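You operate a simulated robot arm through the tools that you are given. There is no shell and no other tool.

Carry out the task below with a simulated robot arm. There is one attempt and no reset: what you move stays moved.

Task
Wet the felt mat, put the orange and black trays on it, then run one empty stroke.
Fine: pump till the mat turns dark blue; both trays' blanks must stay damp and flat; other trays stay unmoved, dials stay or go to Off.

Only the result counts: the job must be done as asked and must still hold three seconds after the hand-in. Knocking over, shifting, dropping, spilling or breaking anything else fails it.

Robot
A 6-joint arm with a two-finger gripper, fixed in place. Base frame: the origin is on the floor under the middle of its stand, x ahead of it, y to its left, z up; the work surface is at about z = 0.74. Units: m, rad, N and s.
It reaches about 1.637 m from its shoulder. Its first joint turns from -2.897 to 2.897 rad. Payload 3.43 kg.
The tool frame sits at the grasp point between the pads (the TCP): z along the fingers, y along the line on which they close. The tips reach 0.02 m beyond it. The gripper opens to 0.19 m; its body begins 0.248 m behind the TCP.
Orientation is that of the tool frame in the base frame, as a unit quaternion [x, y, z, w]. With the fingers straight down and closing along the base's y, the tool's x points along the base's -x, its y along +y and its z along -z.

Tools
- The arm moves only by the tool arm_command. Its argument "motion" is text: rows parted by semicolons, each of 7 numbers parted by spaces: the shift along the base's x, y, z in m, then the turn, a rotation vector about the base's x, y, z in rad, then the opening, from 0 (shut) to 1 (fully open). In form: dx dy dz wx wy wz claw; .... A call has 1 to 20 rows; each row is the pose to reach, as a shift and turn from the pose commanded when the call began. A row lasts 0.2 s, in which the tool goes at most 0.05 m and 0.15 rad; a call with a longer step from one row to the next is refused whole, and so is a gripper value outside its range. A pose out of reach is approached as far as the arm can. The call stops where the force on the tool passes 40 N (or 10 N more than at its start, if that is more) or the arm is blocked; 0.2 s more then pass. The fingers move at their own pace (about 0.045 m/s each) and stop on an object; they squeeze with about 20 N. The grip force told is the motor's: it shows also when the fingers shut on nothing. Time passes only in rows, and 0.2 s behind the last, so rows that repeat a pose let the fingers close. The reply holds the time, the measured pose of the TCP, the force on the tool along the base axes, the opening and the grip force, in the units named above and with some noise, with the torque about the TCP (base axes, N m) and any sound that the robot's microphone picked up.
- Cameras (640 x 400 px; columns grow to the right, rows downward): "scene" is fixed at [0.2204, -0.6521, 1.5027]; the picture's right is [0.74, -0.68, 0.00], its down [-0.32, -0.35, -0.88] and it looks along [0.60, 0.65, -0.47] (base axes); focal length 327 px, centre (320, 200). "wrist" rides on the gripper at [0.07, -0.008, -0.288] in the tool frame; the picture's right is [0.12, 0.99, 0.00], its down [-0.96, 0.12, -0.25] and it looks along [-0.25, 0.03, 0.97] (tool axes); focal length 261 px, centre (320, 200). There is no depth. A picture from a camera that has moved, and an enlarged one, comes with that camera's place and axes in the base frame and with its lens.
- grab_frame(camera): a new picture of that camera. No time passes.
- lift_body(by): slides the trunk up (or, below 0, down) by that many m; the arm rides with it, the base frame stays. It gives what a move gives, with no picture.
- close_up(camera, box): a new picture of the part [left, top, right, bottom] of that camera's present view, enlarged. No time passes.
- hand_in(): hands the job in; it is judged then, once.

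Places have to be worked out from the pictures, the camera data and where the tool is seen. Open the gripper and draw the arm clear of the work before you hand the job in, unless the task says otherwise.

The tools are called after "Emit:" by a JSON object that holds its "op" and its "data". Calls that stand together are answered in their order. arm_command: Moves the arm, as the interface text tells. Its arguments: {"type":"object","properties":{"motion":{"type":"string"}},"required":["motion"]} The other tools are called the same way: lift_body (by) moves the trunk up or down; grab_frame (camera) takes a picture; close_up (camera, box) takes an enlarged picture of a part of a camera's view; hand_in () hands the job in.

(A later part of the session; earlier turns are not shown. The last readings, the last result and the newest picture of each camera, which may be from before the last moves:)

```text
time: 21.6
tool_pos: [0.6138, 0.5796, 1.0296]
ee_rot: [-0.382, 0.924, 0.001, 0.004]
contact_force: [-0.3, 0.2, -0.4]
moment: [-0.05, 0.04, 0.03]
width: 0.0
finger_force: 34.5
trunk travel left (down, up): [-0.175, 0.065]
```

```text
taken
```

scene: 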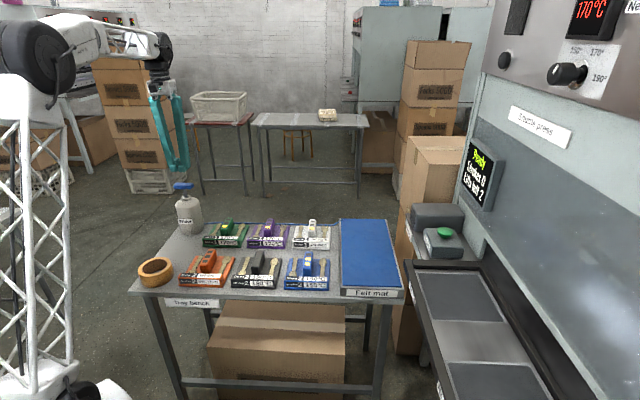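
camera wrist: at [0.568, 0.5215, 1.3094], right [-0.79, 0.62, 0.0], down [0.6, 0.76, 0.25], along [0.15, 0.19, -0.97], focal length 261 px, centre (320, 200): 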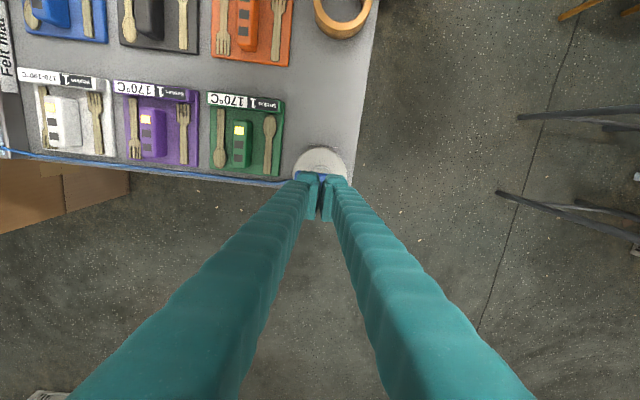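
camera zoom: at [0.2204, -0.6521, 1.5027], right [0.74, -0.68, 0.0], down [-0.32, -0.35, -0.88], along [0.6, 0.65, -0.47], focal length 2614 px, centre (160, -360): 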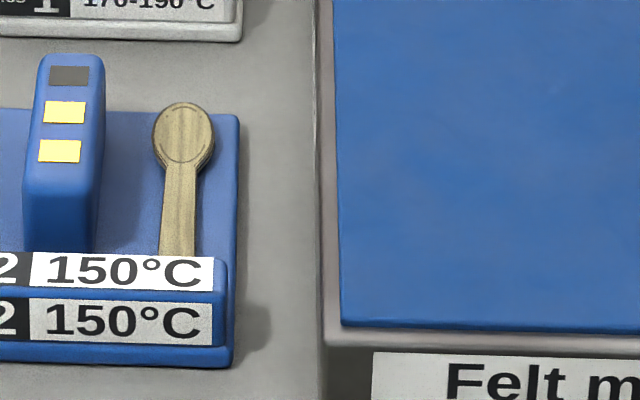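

The pump bottoms out and the mat no longer changes, so it is fully wet. Orange's handle top triangulates to about (0.552, 0.286, 0.795). I'll move above it with the fingers half open and take a close look.

Emit:
{"op": "arm_command", "data": {"motion": "-0.008 -0.042 0 -0.005 0.006 0 0.45; -0.017 -0.084 0 -0.005 0.006 0 0.45; -0.026 -0.126 -0.01 -0.005 0.006 0 0.45; -0.035 -0.168 -0.03 -0.005 0.006 0 0.45; -0.044 -0.21 -0.05 -0.005 0.006 0 0.45; -0.053 -0.252 -0.07 -0.005 0.006 0 0.45; -0.061 -0.293 -0.083 -0.005 0.006 0 0.45"}}

Emit:
{"op": "grab_frame", "data": {"camera": "wrist"}}

Emit:
{"op": "close_up", "data": {"camera": "scene", "box": [130, 170, 280, 310]}}

```text
time: 23.2
tool_pos: [0.5523, 0.2848, 0.946]
ee_rot: [-0.383, 0.924, 0.001, 0.0]
contact_force: [1.0, 0.3, -0.6]
moment: [-0.14, 0.08, -0.04]
width: 0.0854
finger_force: 0.1
trunk travel left (down, up): [-0.175, 0.065]
```

```text
taken
camera wrist: at [0.5087, 0.2295, 1.2347], right [-0.79, 0.62, 0.0], down [0.6, 0.76, 0.25], along [0.15, 0.2, -0.97], focal length 261 px, centre (320, 200)
```

wrist: 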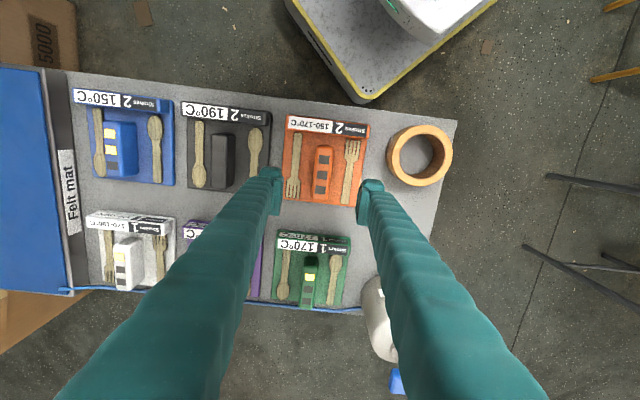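

```text
2.86 times, centred on (205, 240) of scene
camera zoom: at [0.2204, -0.6521, 1.5027], right [0.74, -0.68, 0.0], down [-0.32, -0.35, -0.88], along [0.6, 0.65, -0.47], focal length 934 px, centre (649, 86)
```

zoom: 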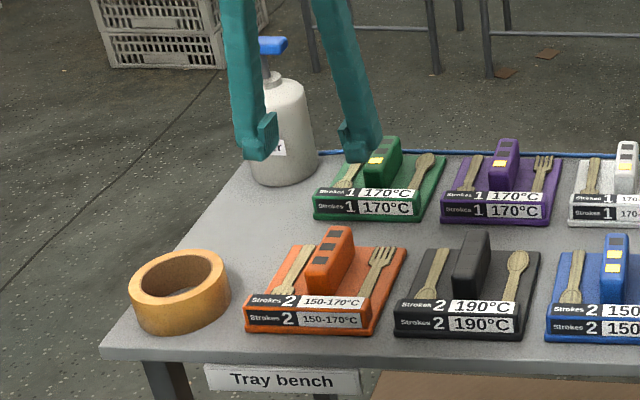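

I'll enlarge the wrist view to check how the gripper lines up with the orange handle.

Emit:
{"op": "close_up", "data": {"camera": "wrist", "box": [260, 100, 390, 220]}}

Emit:
{"op": "close_up", "data": {"camera": "wrist", "box": [170, 80, 290, 210]}}

```text
3.33 times, centred on (325, 160) of wrist
camera zoom: at [0.5087, 0.2295, 1.2347], right [-0.79, 0.62, 0.0], down [0.6, 0.76, 0.25], along [0.15, 0.2, -0.97], focal length 869 px, centre (303, 333)
```

zoom: 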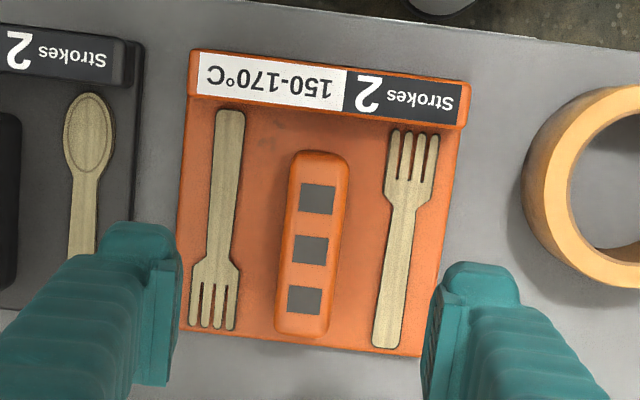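

```text
3.08 times, centred on (230, 145) of wrist
camera zoom: at [0.5087, 0.2295, 1.2347], right [-0.79, 0.62, 0.0], down [0.6, 0.76, 0.25], along [0.15, 0.2, -0.97], focal length 802 px, centre (597, 369)
```

zoom: 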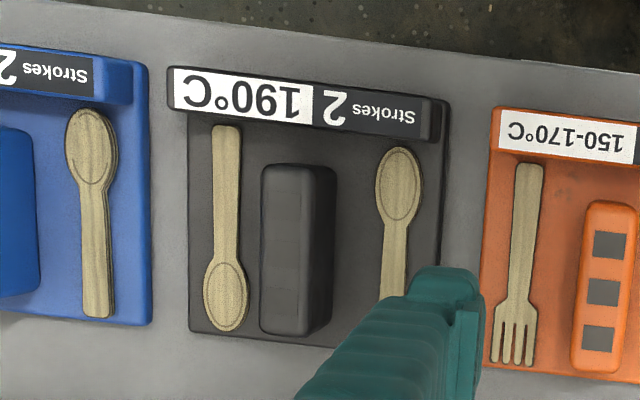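

The handle sits about 4–5 mm off, and the forks lie close beside it, so the fingertips must stay above the blanks (tips ≥ ~0.765). I'll shift slightly and lower to just above handle-top height, then check again.

Emit:
{"op": "arm_command", "data": {"motion": "-0.004 -0.001 -0.04 0 0 0 0.4; -0.008 -0.003 -0.08 0 0 0 0.4; -0.0098 -0.0033 -0.11 0 0 0 0.4; -0.0098 -0.0033 -0.131 0 0 0 0.4"}}

Emit:
{"op": "close_up", "data": {"camera": "wrist", "box": [240, 80, 400, 220]}}

Emit:
{"op": "close_up", "data": {"camera": "scene", "box": [160, 220, 260, 300]}}

```text
time: 24.2
tool_pos: [0.5431, 0.2828, 0.8158]
ee_rot: [-0.383, 0.924, 0.0, 0.002]
contact_force: [-0.8, -0.2, 0.4]
moment: [0.03, -0.01, -0.02]
width: 0.0758
finger_force: 0.1
trunk travel left (down, up): [-0.175, 0.065]
```

```text
2.86 times, centred on (320, 150) of wrist
camera zoom: at [0.4988, 0.2262, 1.1042], right [-0.79, 0.62, 0.0], down [0.6, 0.76, 0.25], along [0.15, 0.2, -0.97], focal length 745 px, centre (320, 343)
```

zoom: 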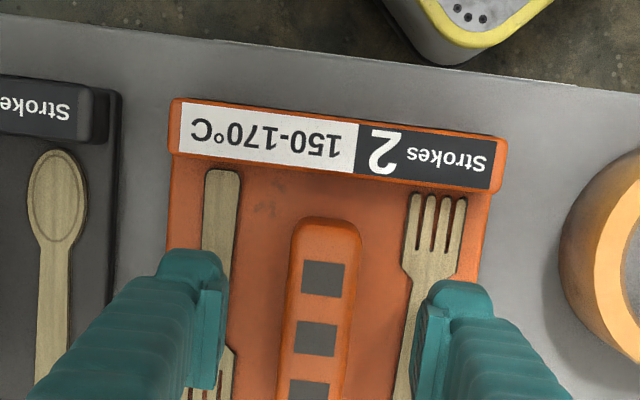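

```text
5.00 times, centred on (210, 260) of scene
camera zoom: at [0.2204, -0.6521, 1.5027], right [0.74, -0.68, 0.0], down [-0.32, -0.35, -0.88], along [0.6, 0.65, -0.47], focal length 1634 px, centre (870, -100)
```

zoom: 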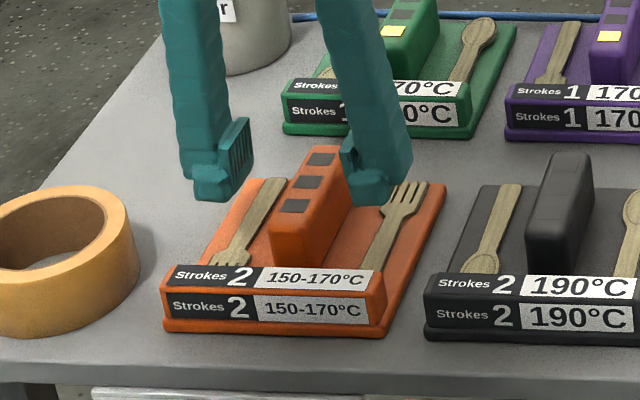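

Both views show the fingers straddling the handle evenly. I'll lower about 29 mm so the tips stay above the forks, and close on the handle.

Emit:
{"op": "arm_command", "data": {"motion": "0 0 -0.015 0 0 0 0.4; 0 0 -0.028 0 0 0 0.4; 0 0 -0.028 0 0 0 0; 0 0 -0.028 0 0 0 0; 0 0 -0.028 0 0 0 0; 0 0 -0.028 0 0 0 0; 0 0 -0.028 0 0 0 0"}}

Emit:
{"op": "close_up", "data": {"camera": "wrist", "box": [240, 80, 400, 220]}}

Emit:
{"op": "close_up", "data": {"camera": "scene", "box": [160, 220, 260, 300]}}

```text
time: 25.8
tool_pos: [0.543, 0.2828, 0.7872]
ee_rot: [-0.383, 0.924, 0.0, 0.001]
contact_force: [0.0, -0.4, 1.0]
moment: [0.05, -0.03, 0.01]
width: 0.0292
finger_force: 20.1
trunk travel left (down, up): [-0.175, 0.065]
```

```text
2.86 times, centred on (320, 150) of wrist
camera zoom: at [0.4988, 0.2262, 1.076], right [-0.79, 0.62, 0.0], down [0.6, 0.76, 0.25], along [0.15, 0.2, -0.97], focal length 745 px, centre (320, 343)
```

zoom: 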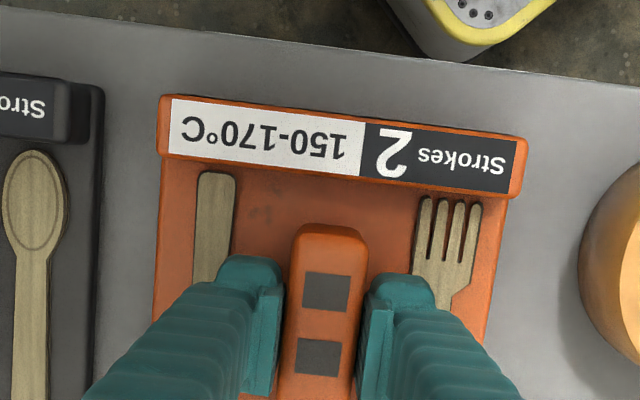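

```text
5.00 times, centred on (210, 260) of scene
camera zoom: at [0.2204, -0.6521, 1.5027], right [0.74, -0.68, 0.0], down [-0.32, -0.35, -0.88], along [0.6, 0.65, -0.47], focal length 1634 px, centre (870, -100)
```

zoom: 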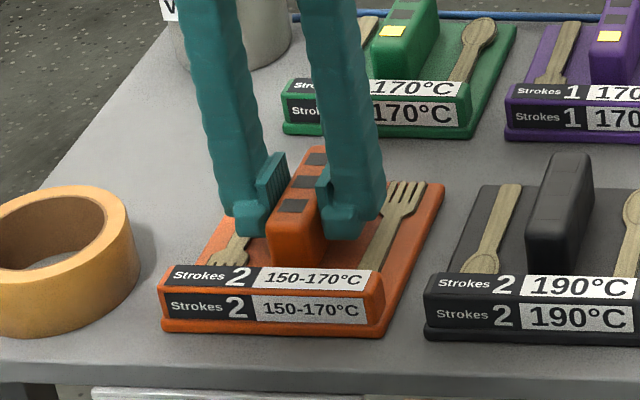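

The grip is firm on the handle (width 29 mm, 20 N). I'll lift straight up gently and check that the tray hangs level.

Emit:
{"op": "arm_command", "data": {"motion": "0 0 0.008 0 0 0 0; 0 0 0.02 0 0 0 0; 0 0 0.04 0 0 0 0; 0 0 0.065 0 0 0 0; 0 0 0.09 0 0 0 0; 0 0 0.115 0 0 0 0; 0 0 0.13 0 0 0 0"}}

Emit:
{"op": "grab_frame", "data": {"camera": "scene"}}

Emit:
{"op": "close_up", "data": {"camera": "scene", "box": [130, 180, 270, 310]}}

Emit:
{"op": "close_up", "data": {"camera": "scene", "box": [420, 120, 520, 260]}}

```text
time: 27.4
tool_pos: [0.5415, 0.2821, 0.9172]
ee_rot: [-0.382, 0.924, 0.001, 0.0]
contact_force: [0.6, 0.8, -0.5]
moment: [0.0, 0.03, 0.0]
width: 0.0
finger_force: 20.1
trunk travel left (down, up): [-0.175, 0.065]
```

```text
taken
```

scene: 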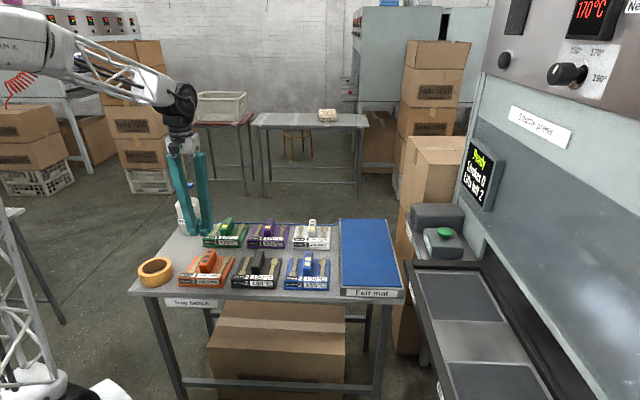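

```text
3.08 times, centred on (200, 245) of scene
camera zoom: at [0.2204, -0.6521, 1.5027], right [0.74, -0.68, 0.0], down [-0.32, -0.35, -0.88], along [0.6, 0.65, -0.47], focal length 1005 px, centre (689, 62)
```

zoom: 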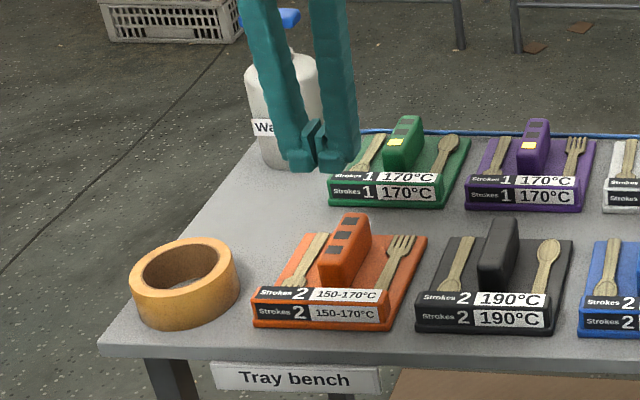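

```text
2.86 times, centred on (470, 190) of scene
camera zoom: at [0.2204, -0.6521, 1.5027], right [0.74, -0.68, 0.0], down [-0.32, -0.35, -0.88], along [0.6, 0.65, -0.47], focal length 934 px, centre (-109, 229)
```

zoom: 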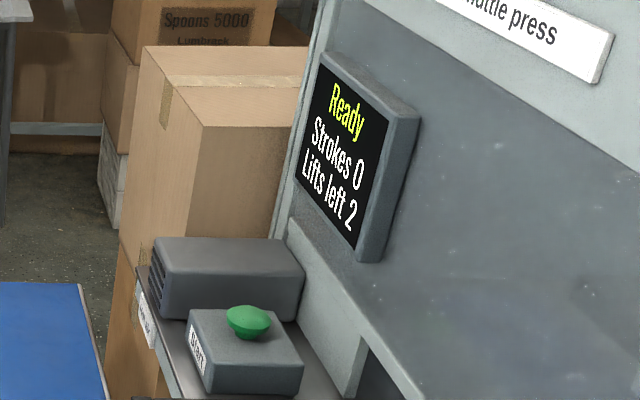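

The fingers slipped off the handle: the tray stayed in place, and the display still shows 2 lifts left. I'll measure the handle height more exactly before a second, deeper grip.

Emit:
{"op": "close_up", "data": {"camera": "scene", "box": [175, 240, 239, 290]}}

Emit:
{"op": "close_up", "data": {"camera": "wrist", "box": [260, 90, 380, 210]}}

Emit:
{"op": "grab_frame", "data": {"camera": "wrist"}}

```text
8.00 times, centred on (207, 265) of scene
camera zoom: at [0.2204, -0.6521, 1.5027], right [0.74, -0.68, 0.0], down [-0.32, -0.35, -0.88], along [0.6, 0.65, -0.47], focal length 2614 px, centre (1224, -320)
```

zoom: 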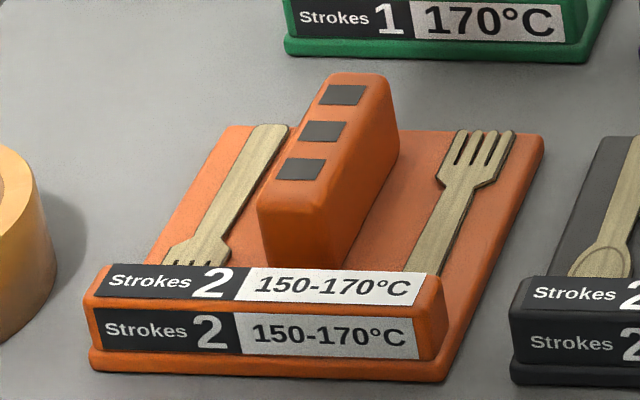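

```text
3.33 times, centred on (320, 150) of wrist
camera zoom: at [0.4979, 0.2257, 1.2061], right [-0.79, 0.62, 0.0], down [0.6, 0.76, 0.25], along [0.15, 0.2, -0.97], focal length 869 px, centre (320, 367)
```

zoom: 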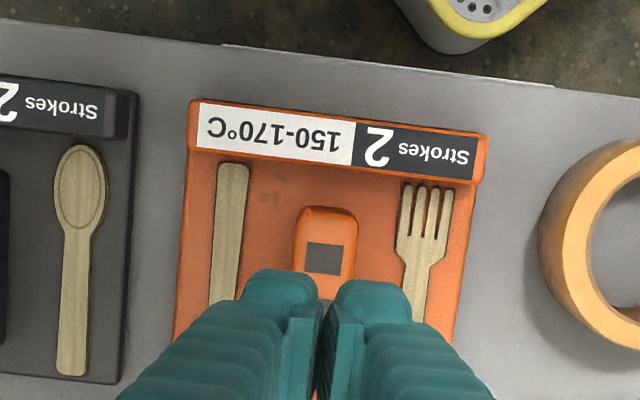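

```text
taken
camera wrist: at [0.4979, 0.2257, 1.2061], right [-0.79, 0.62, 0.0], down [0.6, 0.76, 0.25], along [0.15, 0.2, -0.97], focal length 261 px, centre (320, 200)
```

wrist: 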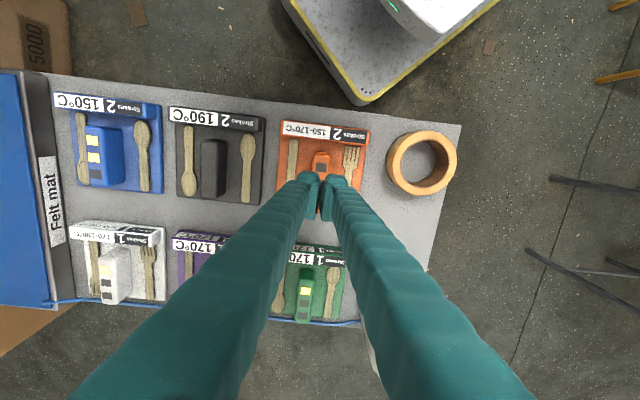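

Triangulation confirms the handle top at z ≈ 0.795 and the tray plate near 0.757, and there is a gap between handle and forks wide enough for the fingers. I'll regrip a bit deeper (TCP ≈ 0.781) and read the forces before lifting.

Emit:
{"op": "arm_command", "data": {"motion": "0 0 -0.02 0 0 0 0.36; 0 0 -0.04 0 0 0 0.36; 0 0 -0.06 0 0 0 0.36; 0 0 -0.08 0 0 0 0.36; 0 0 -0.1 0 0 0 0.36; 0 0 -0.115 0 0 0 0.36; 0 0 -0.125 0 0 0 0.36; 0 0 -0.131 0 0 0 0.36; 0 0 -0.136 0 0 0 0.36"}}

Emit:
{"op": "close_up", "data": {"camera": "scene", "box": [175, 230, 239, 290]}}

Emit:
{"op": "close_up", "data": {"camera": "wrist", "box": [240, 80, 400, 220]}}

```text
time: 29.4
tool_pos: [0.5428, 0.2822, 0.7818]
ee_rot: [-0.383, 0.924, 0.0, 0.001]
contact_force: [0.2, -0.2, 0.8]
moment: [-0.03, 0.02, 0.01]
width: 0.0682
finger_force: 0.0
trunk travel left (down, up): [-0.175, 0.065]
```

```text
6.67 times, centred on (207, 260) of scene
camera zoom: at [0.2204, -0.6521, 1.5027], right [0.74, -0.68, 0.0], down [-0.32, -0.35, -0.88], along [0.6, 0.65, -0.47], focal length 2178 px, centre (1073, -200)
```

zoom: 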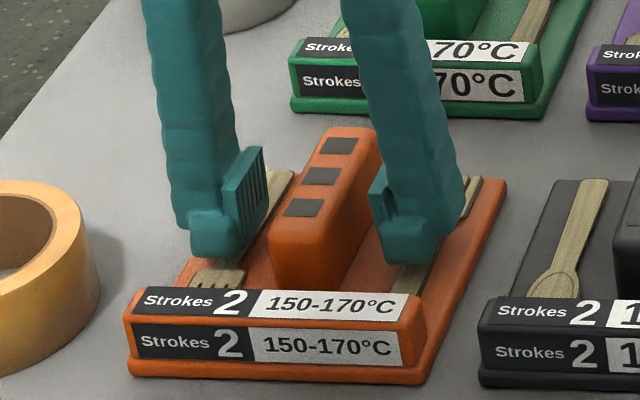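

```text
2.86 times, centred on (320, 150) of wrist
camera zoom: at [0.4979, 0.2252, 1.0697], right [-0.79, 0.62, 0.0], down [0.6, 0.76, 0.25], along [0.15, 0.2, -0.97], focal length 745 px, centre (320, 343)
```

zoom: 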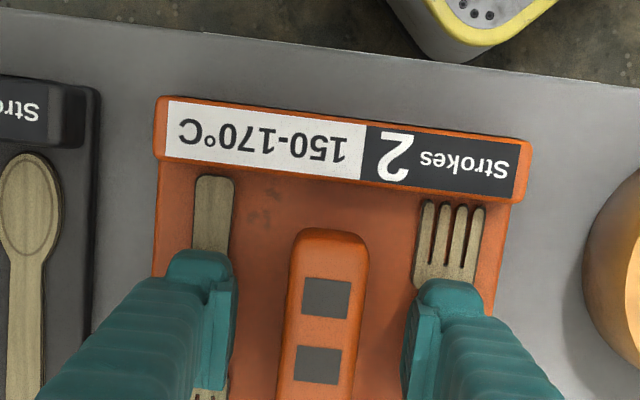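

No contact yet at TCP 0.782 and the fingers straddle the handle. I'll lower 2 mm more, close, let the grip settle, and then lift only about 3 mm slowly to read the load.

Emit:
{"op": "arm_command", "data": {"motion": "0 0 -0.002 0 0 0 0.36; 0 0 -0.002 0 0 0 0; 0 0 -0.002 0 0 0 0; 0 0 -0.002 0 0 0 0; 0 0 -0.002 0 0 0 0; 0 0 -0.002 0 0 0 0; 0 0 -0.002 0 0 0 0; 0 0 -0.002 0 0 0 0"}}

Emit:
{"op": "arm_command", "data": {"motion": "0 0 0.001 0 0 0 0; 0 0 0.002 0 0 0 0; 0 0 0.003 0 0 0 0"}}

Emit:
{"op": "close_up", "data": {"camera": "scene", "box": [175, 230, 239, 290]}}

```text
time: 31.2
tool_pos: [0.5429, 0.2817, 0.7799]
ee_rot: [-0.383, 0.924, 0.0, 0.001]
contact_force: [-0.8, 0.2, 0.1]
moment: [0.0, 0.02, -0.03]
width: 0.0291
finger_force: 20.2
trunk travel left (down, up): [-0.175, 0.065]
```

```text
time: 32.0
tool_pos: [0.5426, 0.2819, 0.7834]
ee_rot: [-0.382, 0.924, 0.0, 0.001]
contact_force: [-0.9, -0.3, -2.6]
moment: [0.02, -0.04, -0.01]
width: 0.0293
finger_force: 19.9
trunk travel left (down, up): [-0.175, 0.065]
```

```text
6.67 times, centred on (207, 260) of scene
camera zoom: at [0.2204, -0.6521, 1.5027], right [0.74, -0.68, 0.0], down [-0.32, -0.35, -0.88], along [0.6, 0.65, -0.47], focal length 2178 px, centre (1073, -200)
```

zoom: 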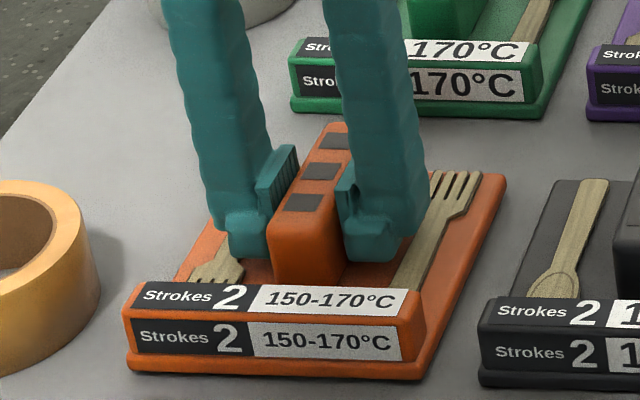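

The load reads about 2.6 N, so the tray is light and now seems to be coming up with the grip. I'll continue slowly in small steps and check the width.

Emit:
{"op": "arm_command", "data": {"motion": "0 0 0.003 0 0 0 0; 0 0 0.006 0 0 0 0; 0 0 0.009 0 0 0 0; 0 0 0.012 0 0 0 0; 0 0 0.015 0 0 0 0"}}

Emit:
{"op": "close_up", "data": {"camera": "scene", "box": [165, 220, 249, 300]}}

Emit:
{"op": "close_up", "data": {"camera": "scene", "box": [420, 120, 520, 260]}}

```text
time: 33.2
tool_pos: [0.5421, 0.2825, 0.7981]
ee_rot: [-0.383, 0.924, 0.0, 0.001]
contact_force: [-0.1, -0.4, -3.4]
moment: [0.03, -0.04, -0.01]
width: 0.0295
finger_force: 20.1
trunk travel left (down, up): [-0.175, 0.065]
```

```text
5.00 times, centred on (207, 260) of scene
camera zoom: at [0.2204, -0.6521, 1.5027], right [0.74, -0.68, 0.0], down [-0.32, -0.35, -0.88], along [0.6, 0.65, -0.47], focal length 1634 px, centre (885, -100)
```

zoom: 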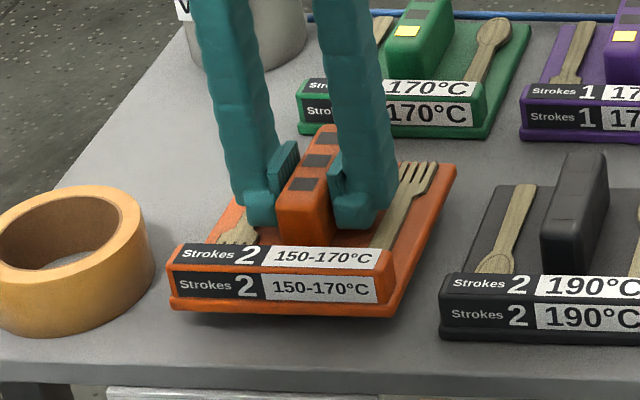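

```text
2.86 times, centred on (470, 190) of scene
camera zoom: at [0.2204, -0.6521, 1.5027], right [0.74, -0.68, 0.0], down [-0.32, -0.35, -0.88], along [0.6, 0.65, -0.47], focal length 934 px, centre (-109, 229)
```

zoom: 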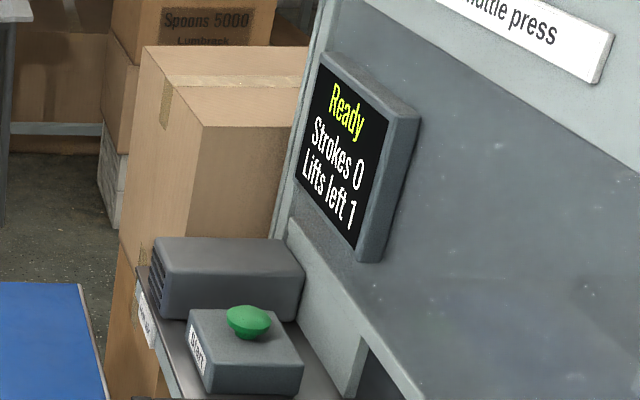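

Orange is lifted, level, with 3.4 N load; the display shows 1 lift left. I'll continue raising it smoothly to clear the other handles.

Emit:
{"op": "arm_command", "data": {"motion": "0 0 0.006 0 0 0 0; 0 0 0.015 0 0 0 0; 0 0 0.026 0 0 0 0; 0 0 0.038 0 0 0 0; 0 0 0.05 0 0 0 0; 0 0 0.062 0 0 0 0; 0 0 0.074 0 0 0 0; 0 0 0.084 0 0 0 0; 0 0 0.092 0 0 0 0; 0 0 0.096 0 0 0 0"}}

Emit:
{"op": "close_up", "data": {"camera": "scene", "box": [140, 180, 280, 300]}}

Emit:
{"op": "grab_frame", "data": {"camera": "wrist"}}

```text
time: 35.4
tool_pos: [0.5416, 0.2818, 0.8947]
ee_rot: [-0.383, 0.924, 0.0, 0.001]
contact_force: [-0.5, 0.4, -3.3]
moment: [0.02, -0.04, -0.02]
width: 0.0292
finger_force: 20.2
trunk travel left (down, up): [-0.175, 0.065]
```

```text
3.33 times, centred on (210, 240) of scene
camera zoom: at [0.2204, -0.6521, 1.5027], right [0.74, -0.68, 0.0], down [-0.32, -0.35, -0.88], along [0.6, 0.65, -0.47], focal length 1089 px, centre (687, 67)
```

zoom: 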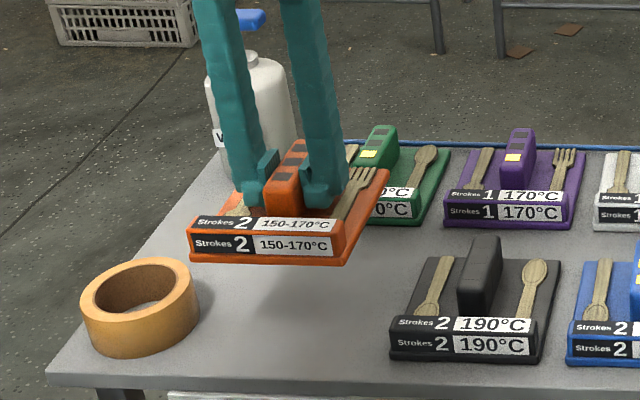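

```text
taken
camera wrist: at [0.4981, 0.226, 1.1826], right [-0.79, 0.62, 0.0], down [0.6, 0.76, 0.25], along [0.15, 0.2, -0.97], focal length 261 px, centre (320, 200)
```

wrist: 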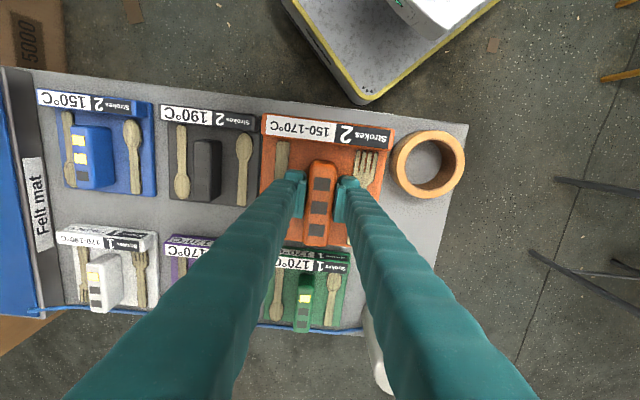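

The tray is held securely and level. I'll carry it over toward the far half of the mat at this height, ramping the speed gently.

Emit:
{"op": "arm_command", "data": {"motion": "0.011 -0.005 0 0 0 0 0; 0.033 -0.015 0 0 0 0 0; 0.066 -0.03 0 0 0 0 0; 0.11 -0.05 0 0 0 0 0; 0.154 -0.07 0 0 0 0 0; 0.198 -0.09 0 0 0 0 0; 0.242 -0.11 0 0 0 0 0; 0.286 -0.13 0 0 0 0 0; 0.33 -0.15 0 0 0 0 0; 0.374 -0.17 0 0 0 0 0; 0.418 -0.19 0 0 0 0 0; 0.4565 -0.2075 0 0 0 0 0; 0.4895 -0.2225 0 0 0 0 0; 0.517 -0.235 0 0 0 0 0; 0.536 -0.244 0 0 0 0 0; 0.55 -0.25 0 0 0 0 0"}}

Emit:
{"op": "grab_frame", "data": {"camera": "wrist"}}

Emit:
{"op": "grab_frame", "data": {"camera": "scene"}}

Emit:
{"op": "close_up", "data": {"camera": "scene", "box": [300, 160, 450, 310]}}

```text
time: 38.8
tool_pos: [1.0924, 0.0311, 0.8935]
ee_rot: [-0.383, 0.924, 0.0, 0.001]
contact_force: [-0.4, 1.2, -2.4]
moment: [0.02, -0.09, 0.03]
width: 0.0292
finger_force: 20.3
trunk travel left (down, up): [-0.175, 0.065]
```

```text
taken
camera wrist: at [1.0495, -0.0247, 1.1817], right [-0.79, 0.62, 0.0], down [0.6, 0.76, 0.25], along [0.15, 0.2, -0.97], focal length 261 px, centre (320, 200)
```

wrist: 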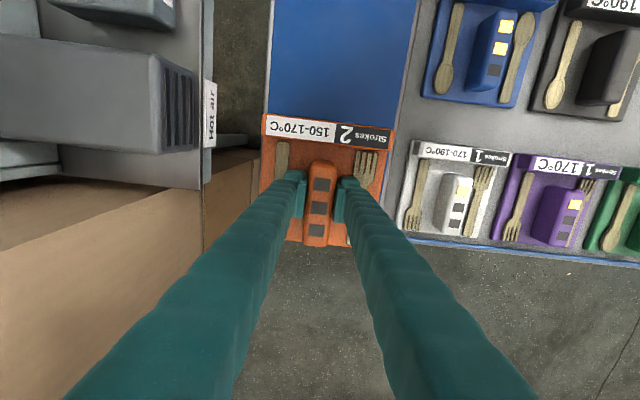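

```text
taken
```

scene: 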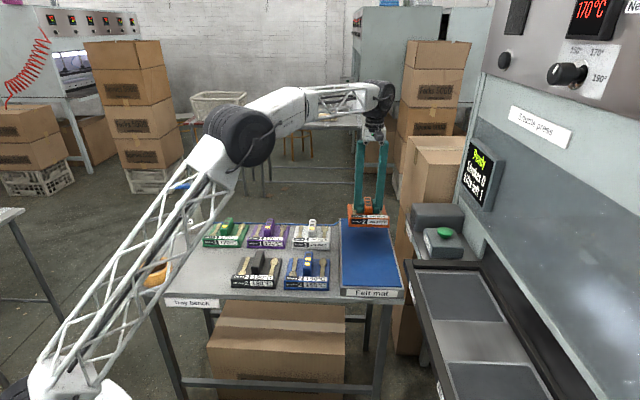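

```text
2.67 times, centred on (375, 235) of scene
camera zoom: at [0.2204, -0.6521, 1.5027], right [0.74, -0.68, 0.0], down [-0.32, -0.35, -0.88], along [0.6, 0.65, -0.47], focal length 871 px, centre (173, 107)
```

zoom: 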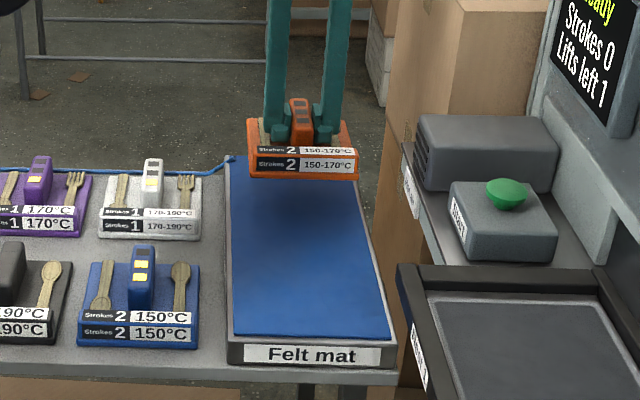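

Tray footprint computes to e2 ≈ 0.71–0.87 along the mat, inside its end at ~0.89, and it is centred across. I'll nudge ~8 mm inward and descend most of the way.

Emit:
{"op": "arm_command", "data": {"motion": "-0.003 -0.001 -0.01 0 0 0 0; -0.006 -0.002 -0.025 0 0 0 0; -0.0078 -0.0035 -0.04 0 0 0 0; -0.0078 -0.0035 -0.05 0 0 0 0; -0.0078 -0.0035 -0.058 0 0 0 0"}}

Emit:
{"op": "close_up", "data": {"camera": "scene", "box": [320, 180, 420, 270]}}

Emit:
{"op": "grab_frame", "data": {"camera": "wrist"}}

```text
time: 40.0
tool_pos: [1.0843, 0.029, 0.8354]
ee_rot: [-0.383, 0.924, 0.0, 0.001]
contact_force: [0.5, 0.1, -1.8]
moment: [0.05, -0.04, 0.02]
width: 0.0293
finger_force: 20.1
trunk travel left (down, up): [-0.175, 0.065]
```

```text
4.44 times, centred on (370, 225) of scene
camera zoom: at [0.2204, -0.6521, 1.5027], right [0.74, -0.68, 0.0], down [-0.32, -0.35, -0.88], along [0.6, 0.65, -0.47], focal length 1452 px, centre (98, 89)
```

zoom: 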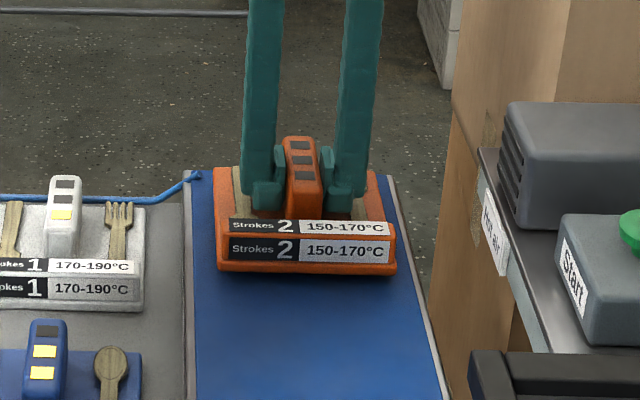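

```text
taken
camera wrist: at [1.0405, -0.0277, 1.1241], right [-0.79, 0.62, 0.0], down [0.6, 0.76, 0.25], along [0.15, 0.2, -0.97], focal length 261 px, centre (320, 200)
```

wrist: 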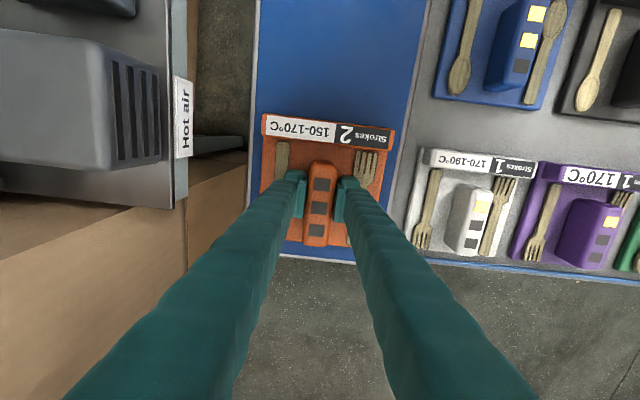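

The tray is inside the mat on every side. Now I'll lower slowly toward contact, in small steps with readings.

Emit:
{"op": "arm_command", "data": {"motion": "0 0 -0.003 0 0 0 0; 0 0 -0.006 0 0 0 0; 0 0 -0.009 0 0 0 0; 0 0 -0.011 0 0 0 0"}}

Emit:
{"op": "close_up", "data": {"camera": "scene", "box": [320, 180, 420, 270]}}

```text
time: 41.0
tool_pos: [1.0849, 0.0291, 0.824]
ee_rot: [-0.382, 0.924, 0.0, 0.001]
contact_force: [0.2, 0.1, -2.0]
moment: [-0.06, 0.08, 0.02]
width: 0.0291
finger_force: 20.2
trunk travel left (down, up): [-0.175, 0.065]
```

```text
4.44 times, centred on (370, 225) of scene
camera zoom: at [0.2204, -0.6521, 1.5027], right [0.74, -0.68, 0.0], down [-0.32, -0.35, -0.88], along [0.6, 0.65, -0.47], focal length 1452 px, centre (98, 89)
```

zoom: 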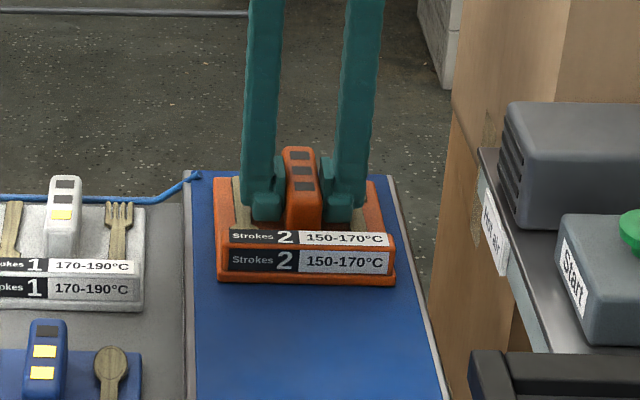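

It looks nearly touching, with about 2 N still carried by the gripper. I'll lower a few more millimetres gently.

Emit:
{"op": "arm_command", "data": {"motion": "0 0 -0.001 0 0 0 0; 0 0 -0.002 0 0 0 0; 0 0 -0.003 0 0 0 0"}}

Emit:
{"op": "close_up", "data": {"camera": "scene", "box": [340, 200, 420, 260]}}

```text
time: 41.8
tool_pos: [1.0848, 0.0297, 0.823]
ee_rot: [-0.383, 0.924, -0.001, 0.002]
contact_force: [3.3, 0.5, 17.7]
moment: [0.04, -0.05, -0.02]
width: 0.0294
finger_force: 20.0
trunk travel left (down, up): [-0.175, 0.065]
```

```text
6.67 times, centred on (380, 230) of scene
camera zoom: at [0.2204, -0.6521, 1.5027], right [0.74, -0.68, 0.0], down [-0.32, -0.35, -0.88], along [0.6, 0.65, -0.47], focal length 2178 px, centre (-80, 0)
```

zoom: 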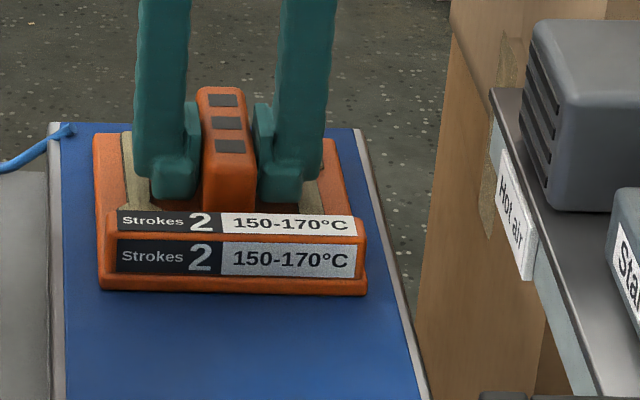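

Contact is confirmed (17.7 N up) with the tray flat on the mat. I'll relieve the pressure, open the fingers, and rise straight up.

Emit:
{"op": "arm_command", "data": {"motion": "0 0 0.002 0 0 0 0; 0 0 0.002 0 0 0 0.36; 0 0 0.002 0 0 0 0.36; 0 0 0.002 0 0 0 0.36; 0 0 0.002 0 0 0 0.36; 0 0 0.002 0 0 0 0.36; 0 0 0.015 0 0 0 0.36; 0 0 0.04 0 0 0 0.36; 0 0 0.08 0 0 0 0.36; 0 0 0.12 0 0 0 0.36"}}

Emit:
{"op": "grab_frame", "data": {"camera": "wrist"}}

Emit:
{"op": "close_up", "data": {"camera": "scene", "box": [320, 180, 420, 270]}}

Emit:
{"op": "close_up", "data": {"camera": "scene", "box": [140, 200, 340, 310]}}

Emit:
{"op": "close_up", "data": {"camera": "scene", "box": [420, 120, 520, 260]}}

```text
time: 44.0
tool_pos: [1.0835, 0.0288, 0.942]
ee_rot: [-0.382, 0.924, 0.001, 0.0]
contact_force: [-0.2, -1.0, -0.1]
moment: [0.03, 0.05, -0.03]
width: 0.0685
finger_force: 0.0
trunk travel left (down, up): [-0.175, 0.065]
```

```text
taken
camera wrist: at [1.0399, -0.0275, 1.2305], right [-0.79, 0.62, 0.0], down [0.6, 0.76, 0.25], along [0.15, 0.2, -0.97], focal length 261 px, centre (320, 200)
```

wrist: 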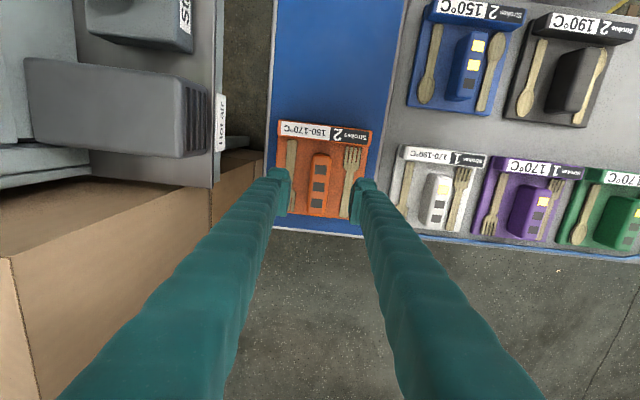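

```text
4.44 times, centred on (370, 225) of scene
camera zoom: at [0.2204, -0.6521, 1.5027], right [0.74, -0.68, 0.0], down [-0.32, -0.35, -0.88], along [0.6, 0.65, -0.47], focal length 1452 px, centre (98, 89)
```

zoom: 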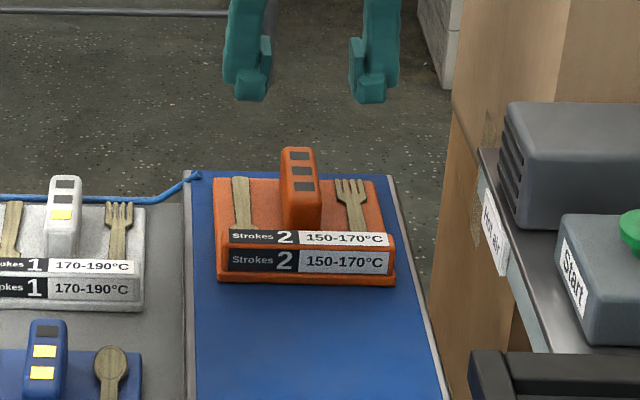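

```text
3.20 times, centred on (240, 255) of scene
camera zoom: at [0.2204, -0.6521, 1.5027], right [0.74, -0.68, 0.0], down [-0.32, -0.35, -0.88], along [0.6, 0.65, -0.47], focal length 1046 px, centre (576, 24)
```

zoom: 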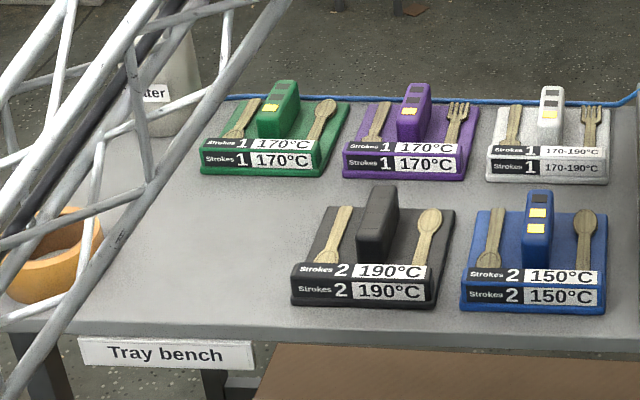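

```text
2.86 times, centred on (470, 190) of scene
camera zoom: at [0.2204, -0.6521, 1.5027], right [0.74, -0.68, 0.0], down [-0.32, -0.35, -0.88], along [0.6, 0.65, -0.47], focal length 934 px, centre (-109, 229)
```

zoom: 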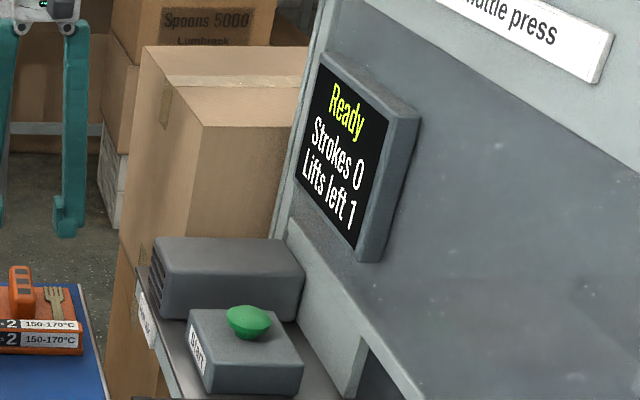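

Orange sits flat on the mat and the display shows 1 lift left. Black's handle computes to about (0.672, 0.162); I'll move above it and check alignment.

Emit:
{"op": "arm_command", "data": {"motion": "-0.025 0.008 0 0 0 0 0.4; -0.065 0.021 0 0 0 0 0.4; -0.11 0.036 0 0 0 0 0.4; -0.155 0.05 0 0 0 0 0.4; -0.2 0.065 0 0 0 0 0.4; -0.245 0.079 0 0 0 0 0.4; -0.29 0.094 0 0 0 0 0.4; -0.335 0.108 0 0 0 0 0.4; -0.375 0.121 0 0 0 0 0.4; -0.4 0.129 0 0 0 0 0.4; -0.412 0.133 0 0 0 0 0.4"}}

Emit:
{"op": "grab_frame", "data": {"camera": "wrist"}}

Emit:
{"op": "close_up", "data": {"camera": "wrist", "box": [255, 90, 385, 220]}}

Emit:
{"op": "close_up", "data": {"camera": "scene", "box": [215, 220, 305, 300]}}

```text
time: 46.4
tool_pos: [0.6729, 0.1617, 0.9401]
ee_rot: [-0.383, 0.924, 0.001, 0.001]
contact_force: [0.0, -0.3, 0.1]
moment: [-0.03, 0.02, 0.03]
width: 0.076
finger_force: 0.1
trunk travel left (down, up): [-0.175, 0.065]
```

```text
taken
camera wrist: at [0.628, 0.1048, 1.2293], right [-0.79, 0.62, 0.0], down [0.6, 0.76, 0.25], along [0.15, 0.2, -0.97], focal length 261 px, centre (320, 200)
```

wrist: 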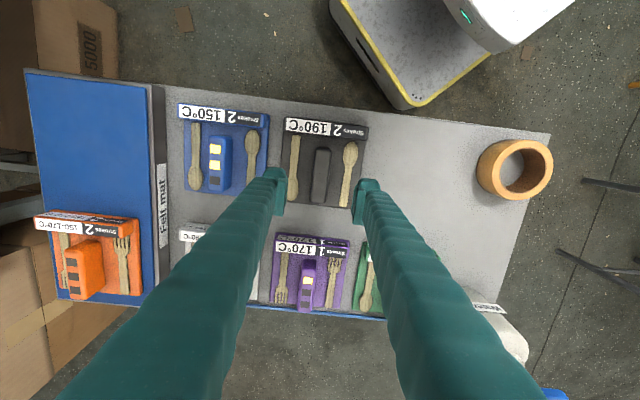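

```text
3.08 times, centred on (320, 155) of wrist
camera zoom: at [0.628, 0.1048, 1.2293], right [-0.79, 0.62, 0.0], down [0.6, 0.76, 0.25], along [0.15, 0.2, -0.97], focal length 802 px, centre (320, 338)
```

zoom: 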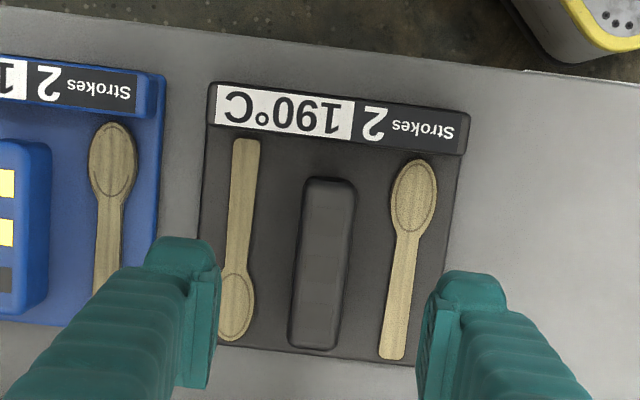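

```text
5.00 times, centred on (260, 260) of scene
camera zoom: at [0.2204, -0.6521, 1.5027], right [0.74, -0.68, 0.0], down [-0.32, -0.35, -0.88], along [0.6, 0.65, -0.47], focal length 1634 px, centre (620, -100)
```

zoom: 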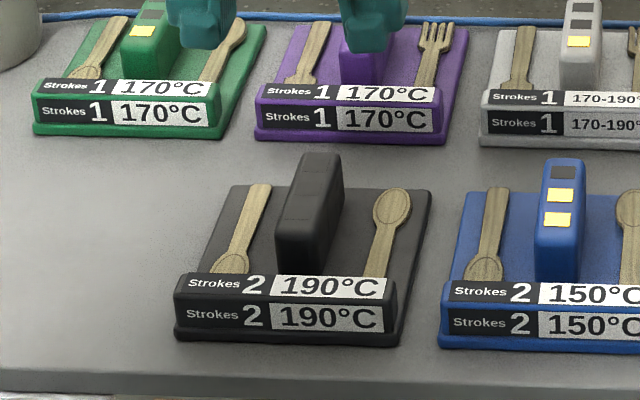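

Alignment error is about 2–3 mm. I'll correct it, narrow the fingers a little, and descend around the handle, pausing at TCP ≈ 0.79 to check.

Emit:
{"op": "arm_command", "data": {"motion": "-0.003 -0.001 -0.03 0 0 0 0.28; -0.0068 -0.0032 -0.065 0 0 0 0.28; -0.0068 -0.0032 -0.1 0 0 0 0.28; -0.0068 -0.0032 -0.125 0 0 0 0.28; -0.0068 -0.0032 -0.14 0 0 0 0.28; -0.0068 -0.0032 -0.15 0 0 0 0.28"}}

Emit:
{"op": "close_up", "data": {"camera": "wrist", "box": [240, 80, 400, 220]}}

Emit:
{"op": "close_up", "data": {"camera": "scene", "box": [225, 230, 295, 290]}}

```text
time: 47.8
tool_pos: [0.6669, 0.1583, 0.7929]
ee_rot: [-0.383, 0.924, 0.001, 0.001]
contact_force: [-0.4, 0.2, 0.7]
moment: [0.0, -0.04, 0.01]
width: 0.0532
finger_force: 0.0
trunk travel left (down, up): [-0.175, 0.065]
```

```text
2.86 times, centred on (320, 150) of wrist
camera zoom: at [0.6218, 0.102, 1.0804], right [-0.79, 0.62, 0.0], down [0.6, 0.76, 0.25], along [0.15, 0.2, -0.97], focal length 745 px, centre (320, 343)
```

zoom: 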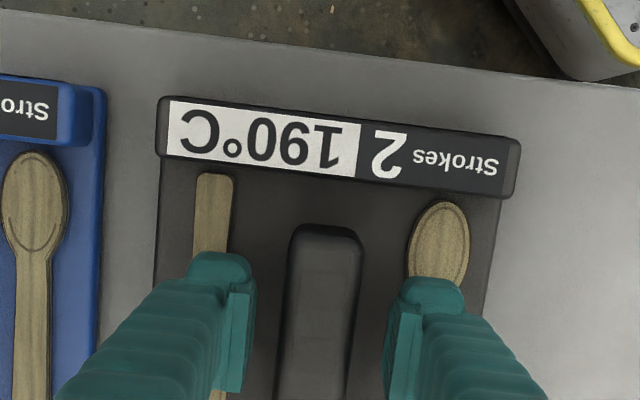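

```text
6.67 times, centred on (260, 260) of scene
camera zoom: at [0.2204, -0.6521, 1.5027], right [0.74, -0.68, 0.0], down [-0.32, -0.35, -0.88], along [0.6, 0.65, -0.47], focal length 2178 px, centre (720, -200)
```

zoom: 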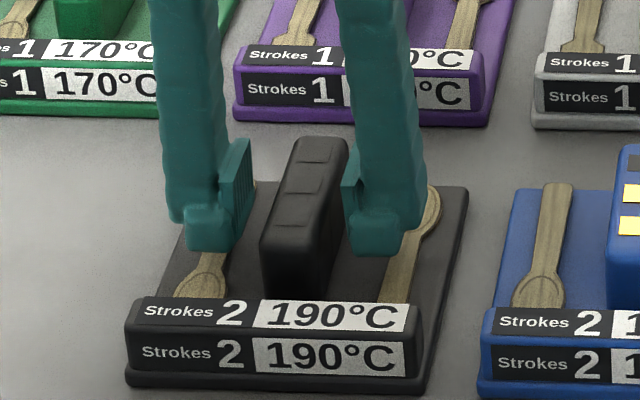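

The fingers are centred around the black handle with no contact. I'll lower the last 12 mm and close the grip.

Emit:
{"op": "arm_command", "data": {"motion": "0 0 -0.006 0 0 0 0.28; 0 0 -0.01 0 0 0 0.28; 0 0 -0.0125 0 0 0 0.28; 0 0 -0.0125 0 0 0 0; 0 0 -0.0125 0 0 0 0; 0 0 -0.0125 0 0 0 0; 0 0 -0.0125 0 0 0 0; 0 0 -0.0125 0 0 0 0; 0 0 -0.0125 0 0 0 0; 0 0 -0.0125 0 0 0 0"}}

Emit:
{"op": "close_up", "data": {"camera": "scene", "box": [225, 230, 295, 290]}}

```text
time: 50.0
tool_pos: [0.6665, 0.1591, 0.7792]
ee_rot: [-0.383, 0.924, 0.0, 0.0]
contact_force: [0.4, 0.7, 0.6]
moment: [0.04, -0.01, 0.02]
width: 0.0292
finger_force: 19.7
trunk travel left (down, up): [-0.175, 0.065]
```

```text
6.67 times, centred on (260, 260) of scene
camera zoom: at [0.2204, -0.6521, 1.5027], right [0.74, -0.68, 0.0], down [-0.32, -0.35, -0.88], along [0.6, 0.65, -0.47], focal length 2178 px, centre (720, -200)
```

zoom: 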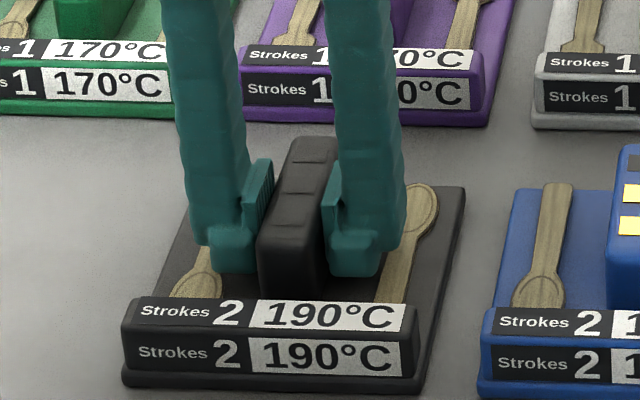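

The grip is solid at the same depth that held orange. I'll lift with the same slow start.

Emit:
{"op": "arm_command", "data": {"motion": "0 0 0.001 0 0 0 0; 0 0 0.002 0 0 0 0; 0 0 0.003 0 0 0 0; 0 0 0.005 0 0 0 0; 0 0 0.008 0 0 0 0; 0 0 0.011 0 0 0 0; 0 0 0.014 0 0 0 0; 0 0 0.018 0 0 0 0"}}

Emit:
{"op": "close_up", "data": {"camera": "scene", "box": [215, 220, 305, 300]}}

```text
time: 51.8
tool_pos: [0.6667, 0.1596, 0.7983]
ee_rot: [-0.383, 0.924, 0.001, 0.001]
contact_force: [-0.6, 1.1, -3.1]
moment: [0.03, -0.02, 0.0]
width: 0.0293
finger_force: 20.4
trunk travel left (down, up): [-0.175, 0.065]
```

```text
5.00 times, centred on (260, 260) of scene
camera zoom: at [0.2204, -0.6521, 1.5027], right [0.74, -0.68, 0.0], down [-0.32, -0.35, -0.88], along [0.6, 0.65, -0.47], focal length 1634 px, centre (620, -100)
```

zoom: 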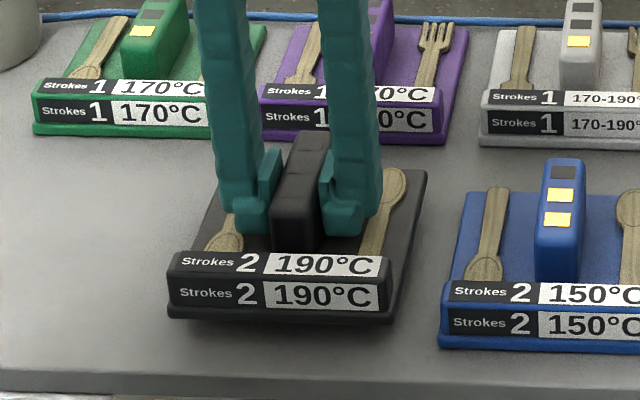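

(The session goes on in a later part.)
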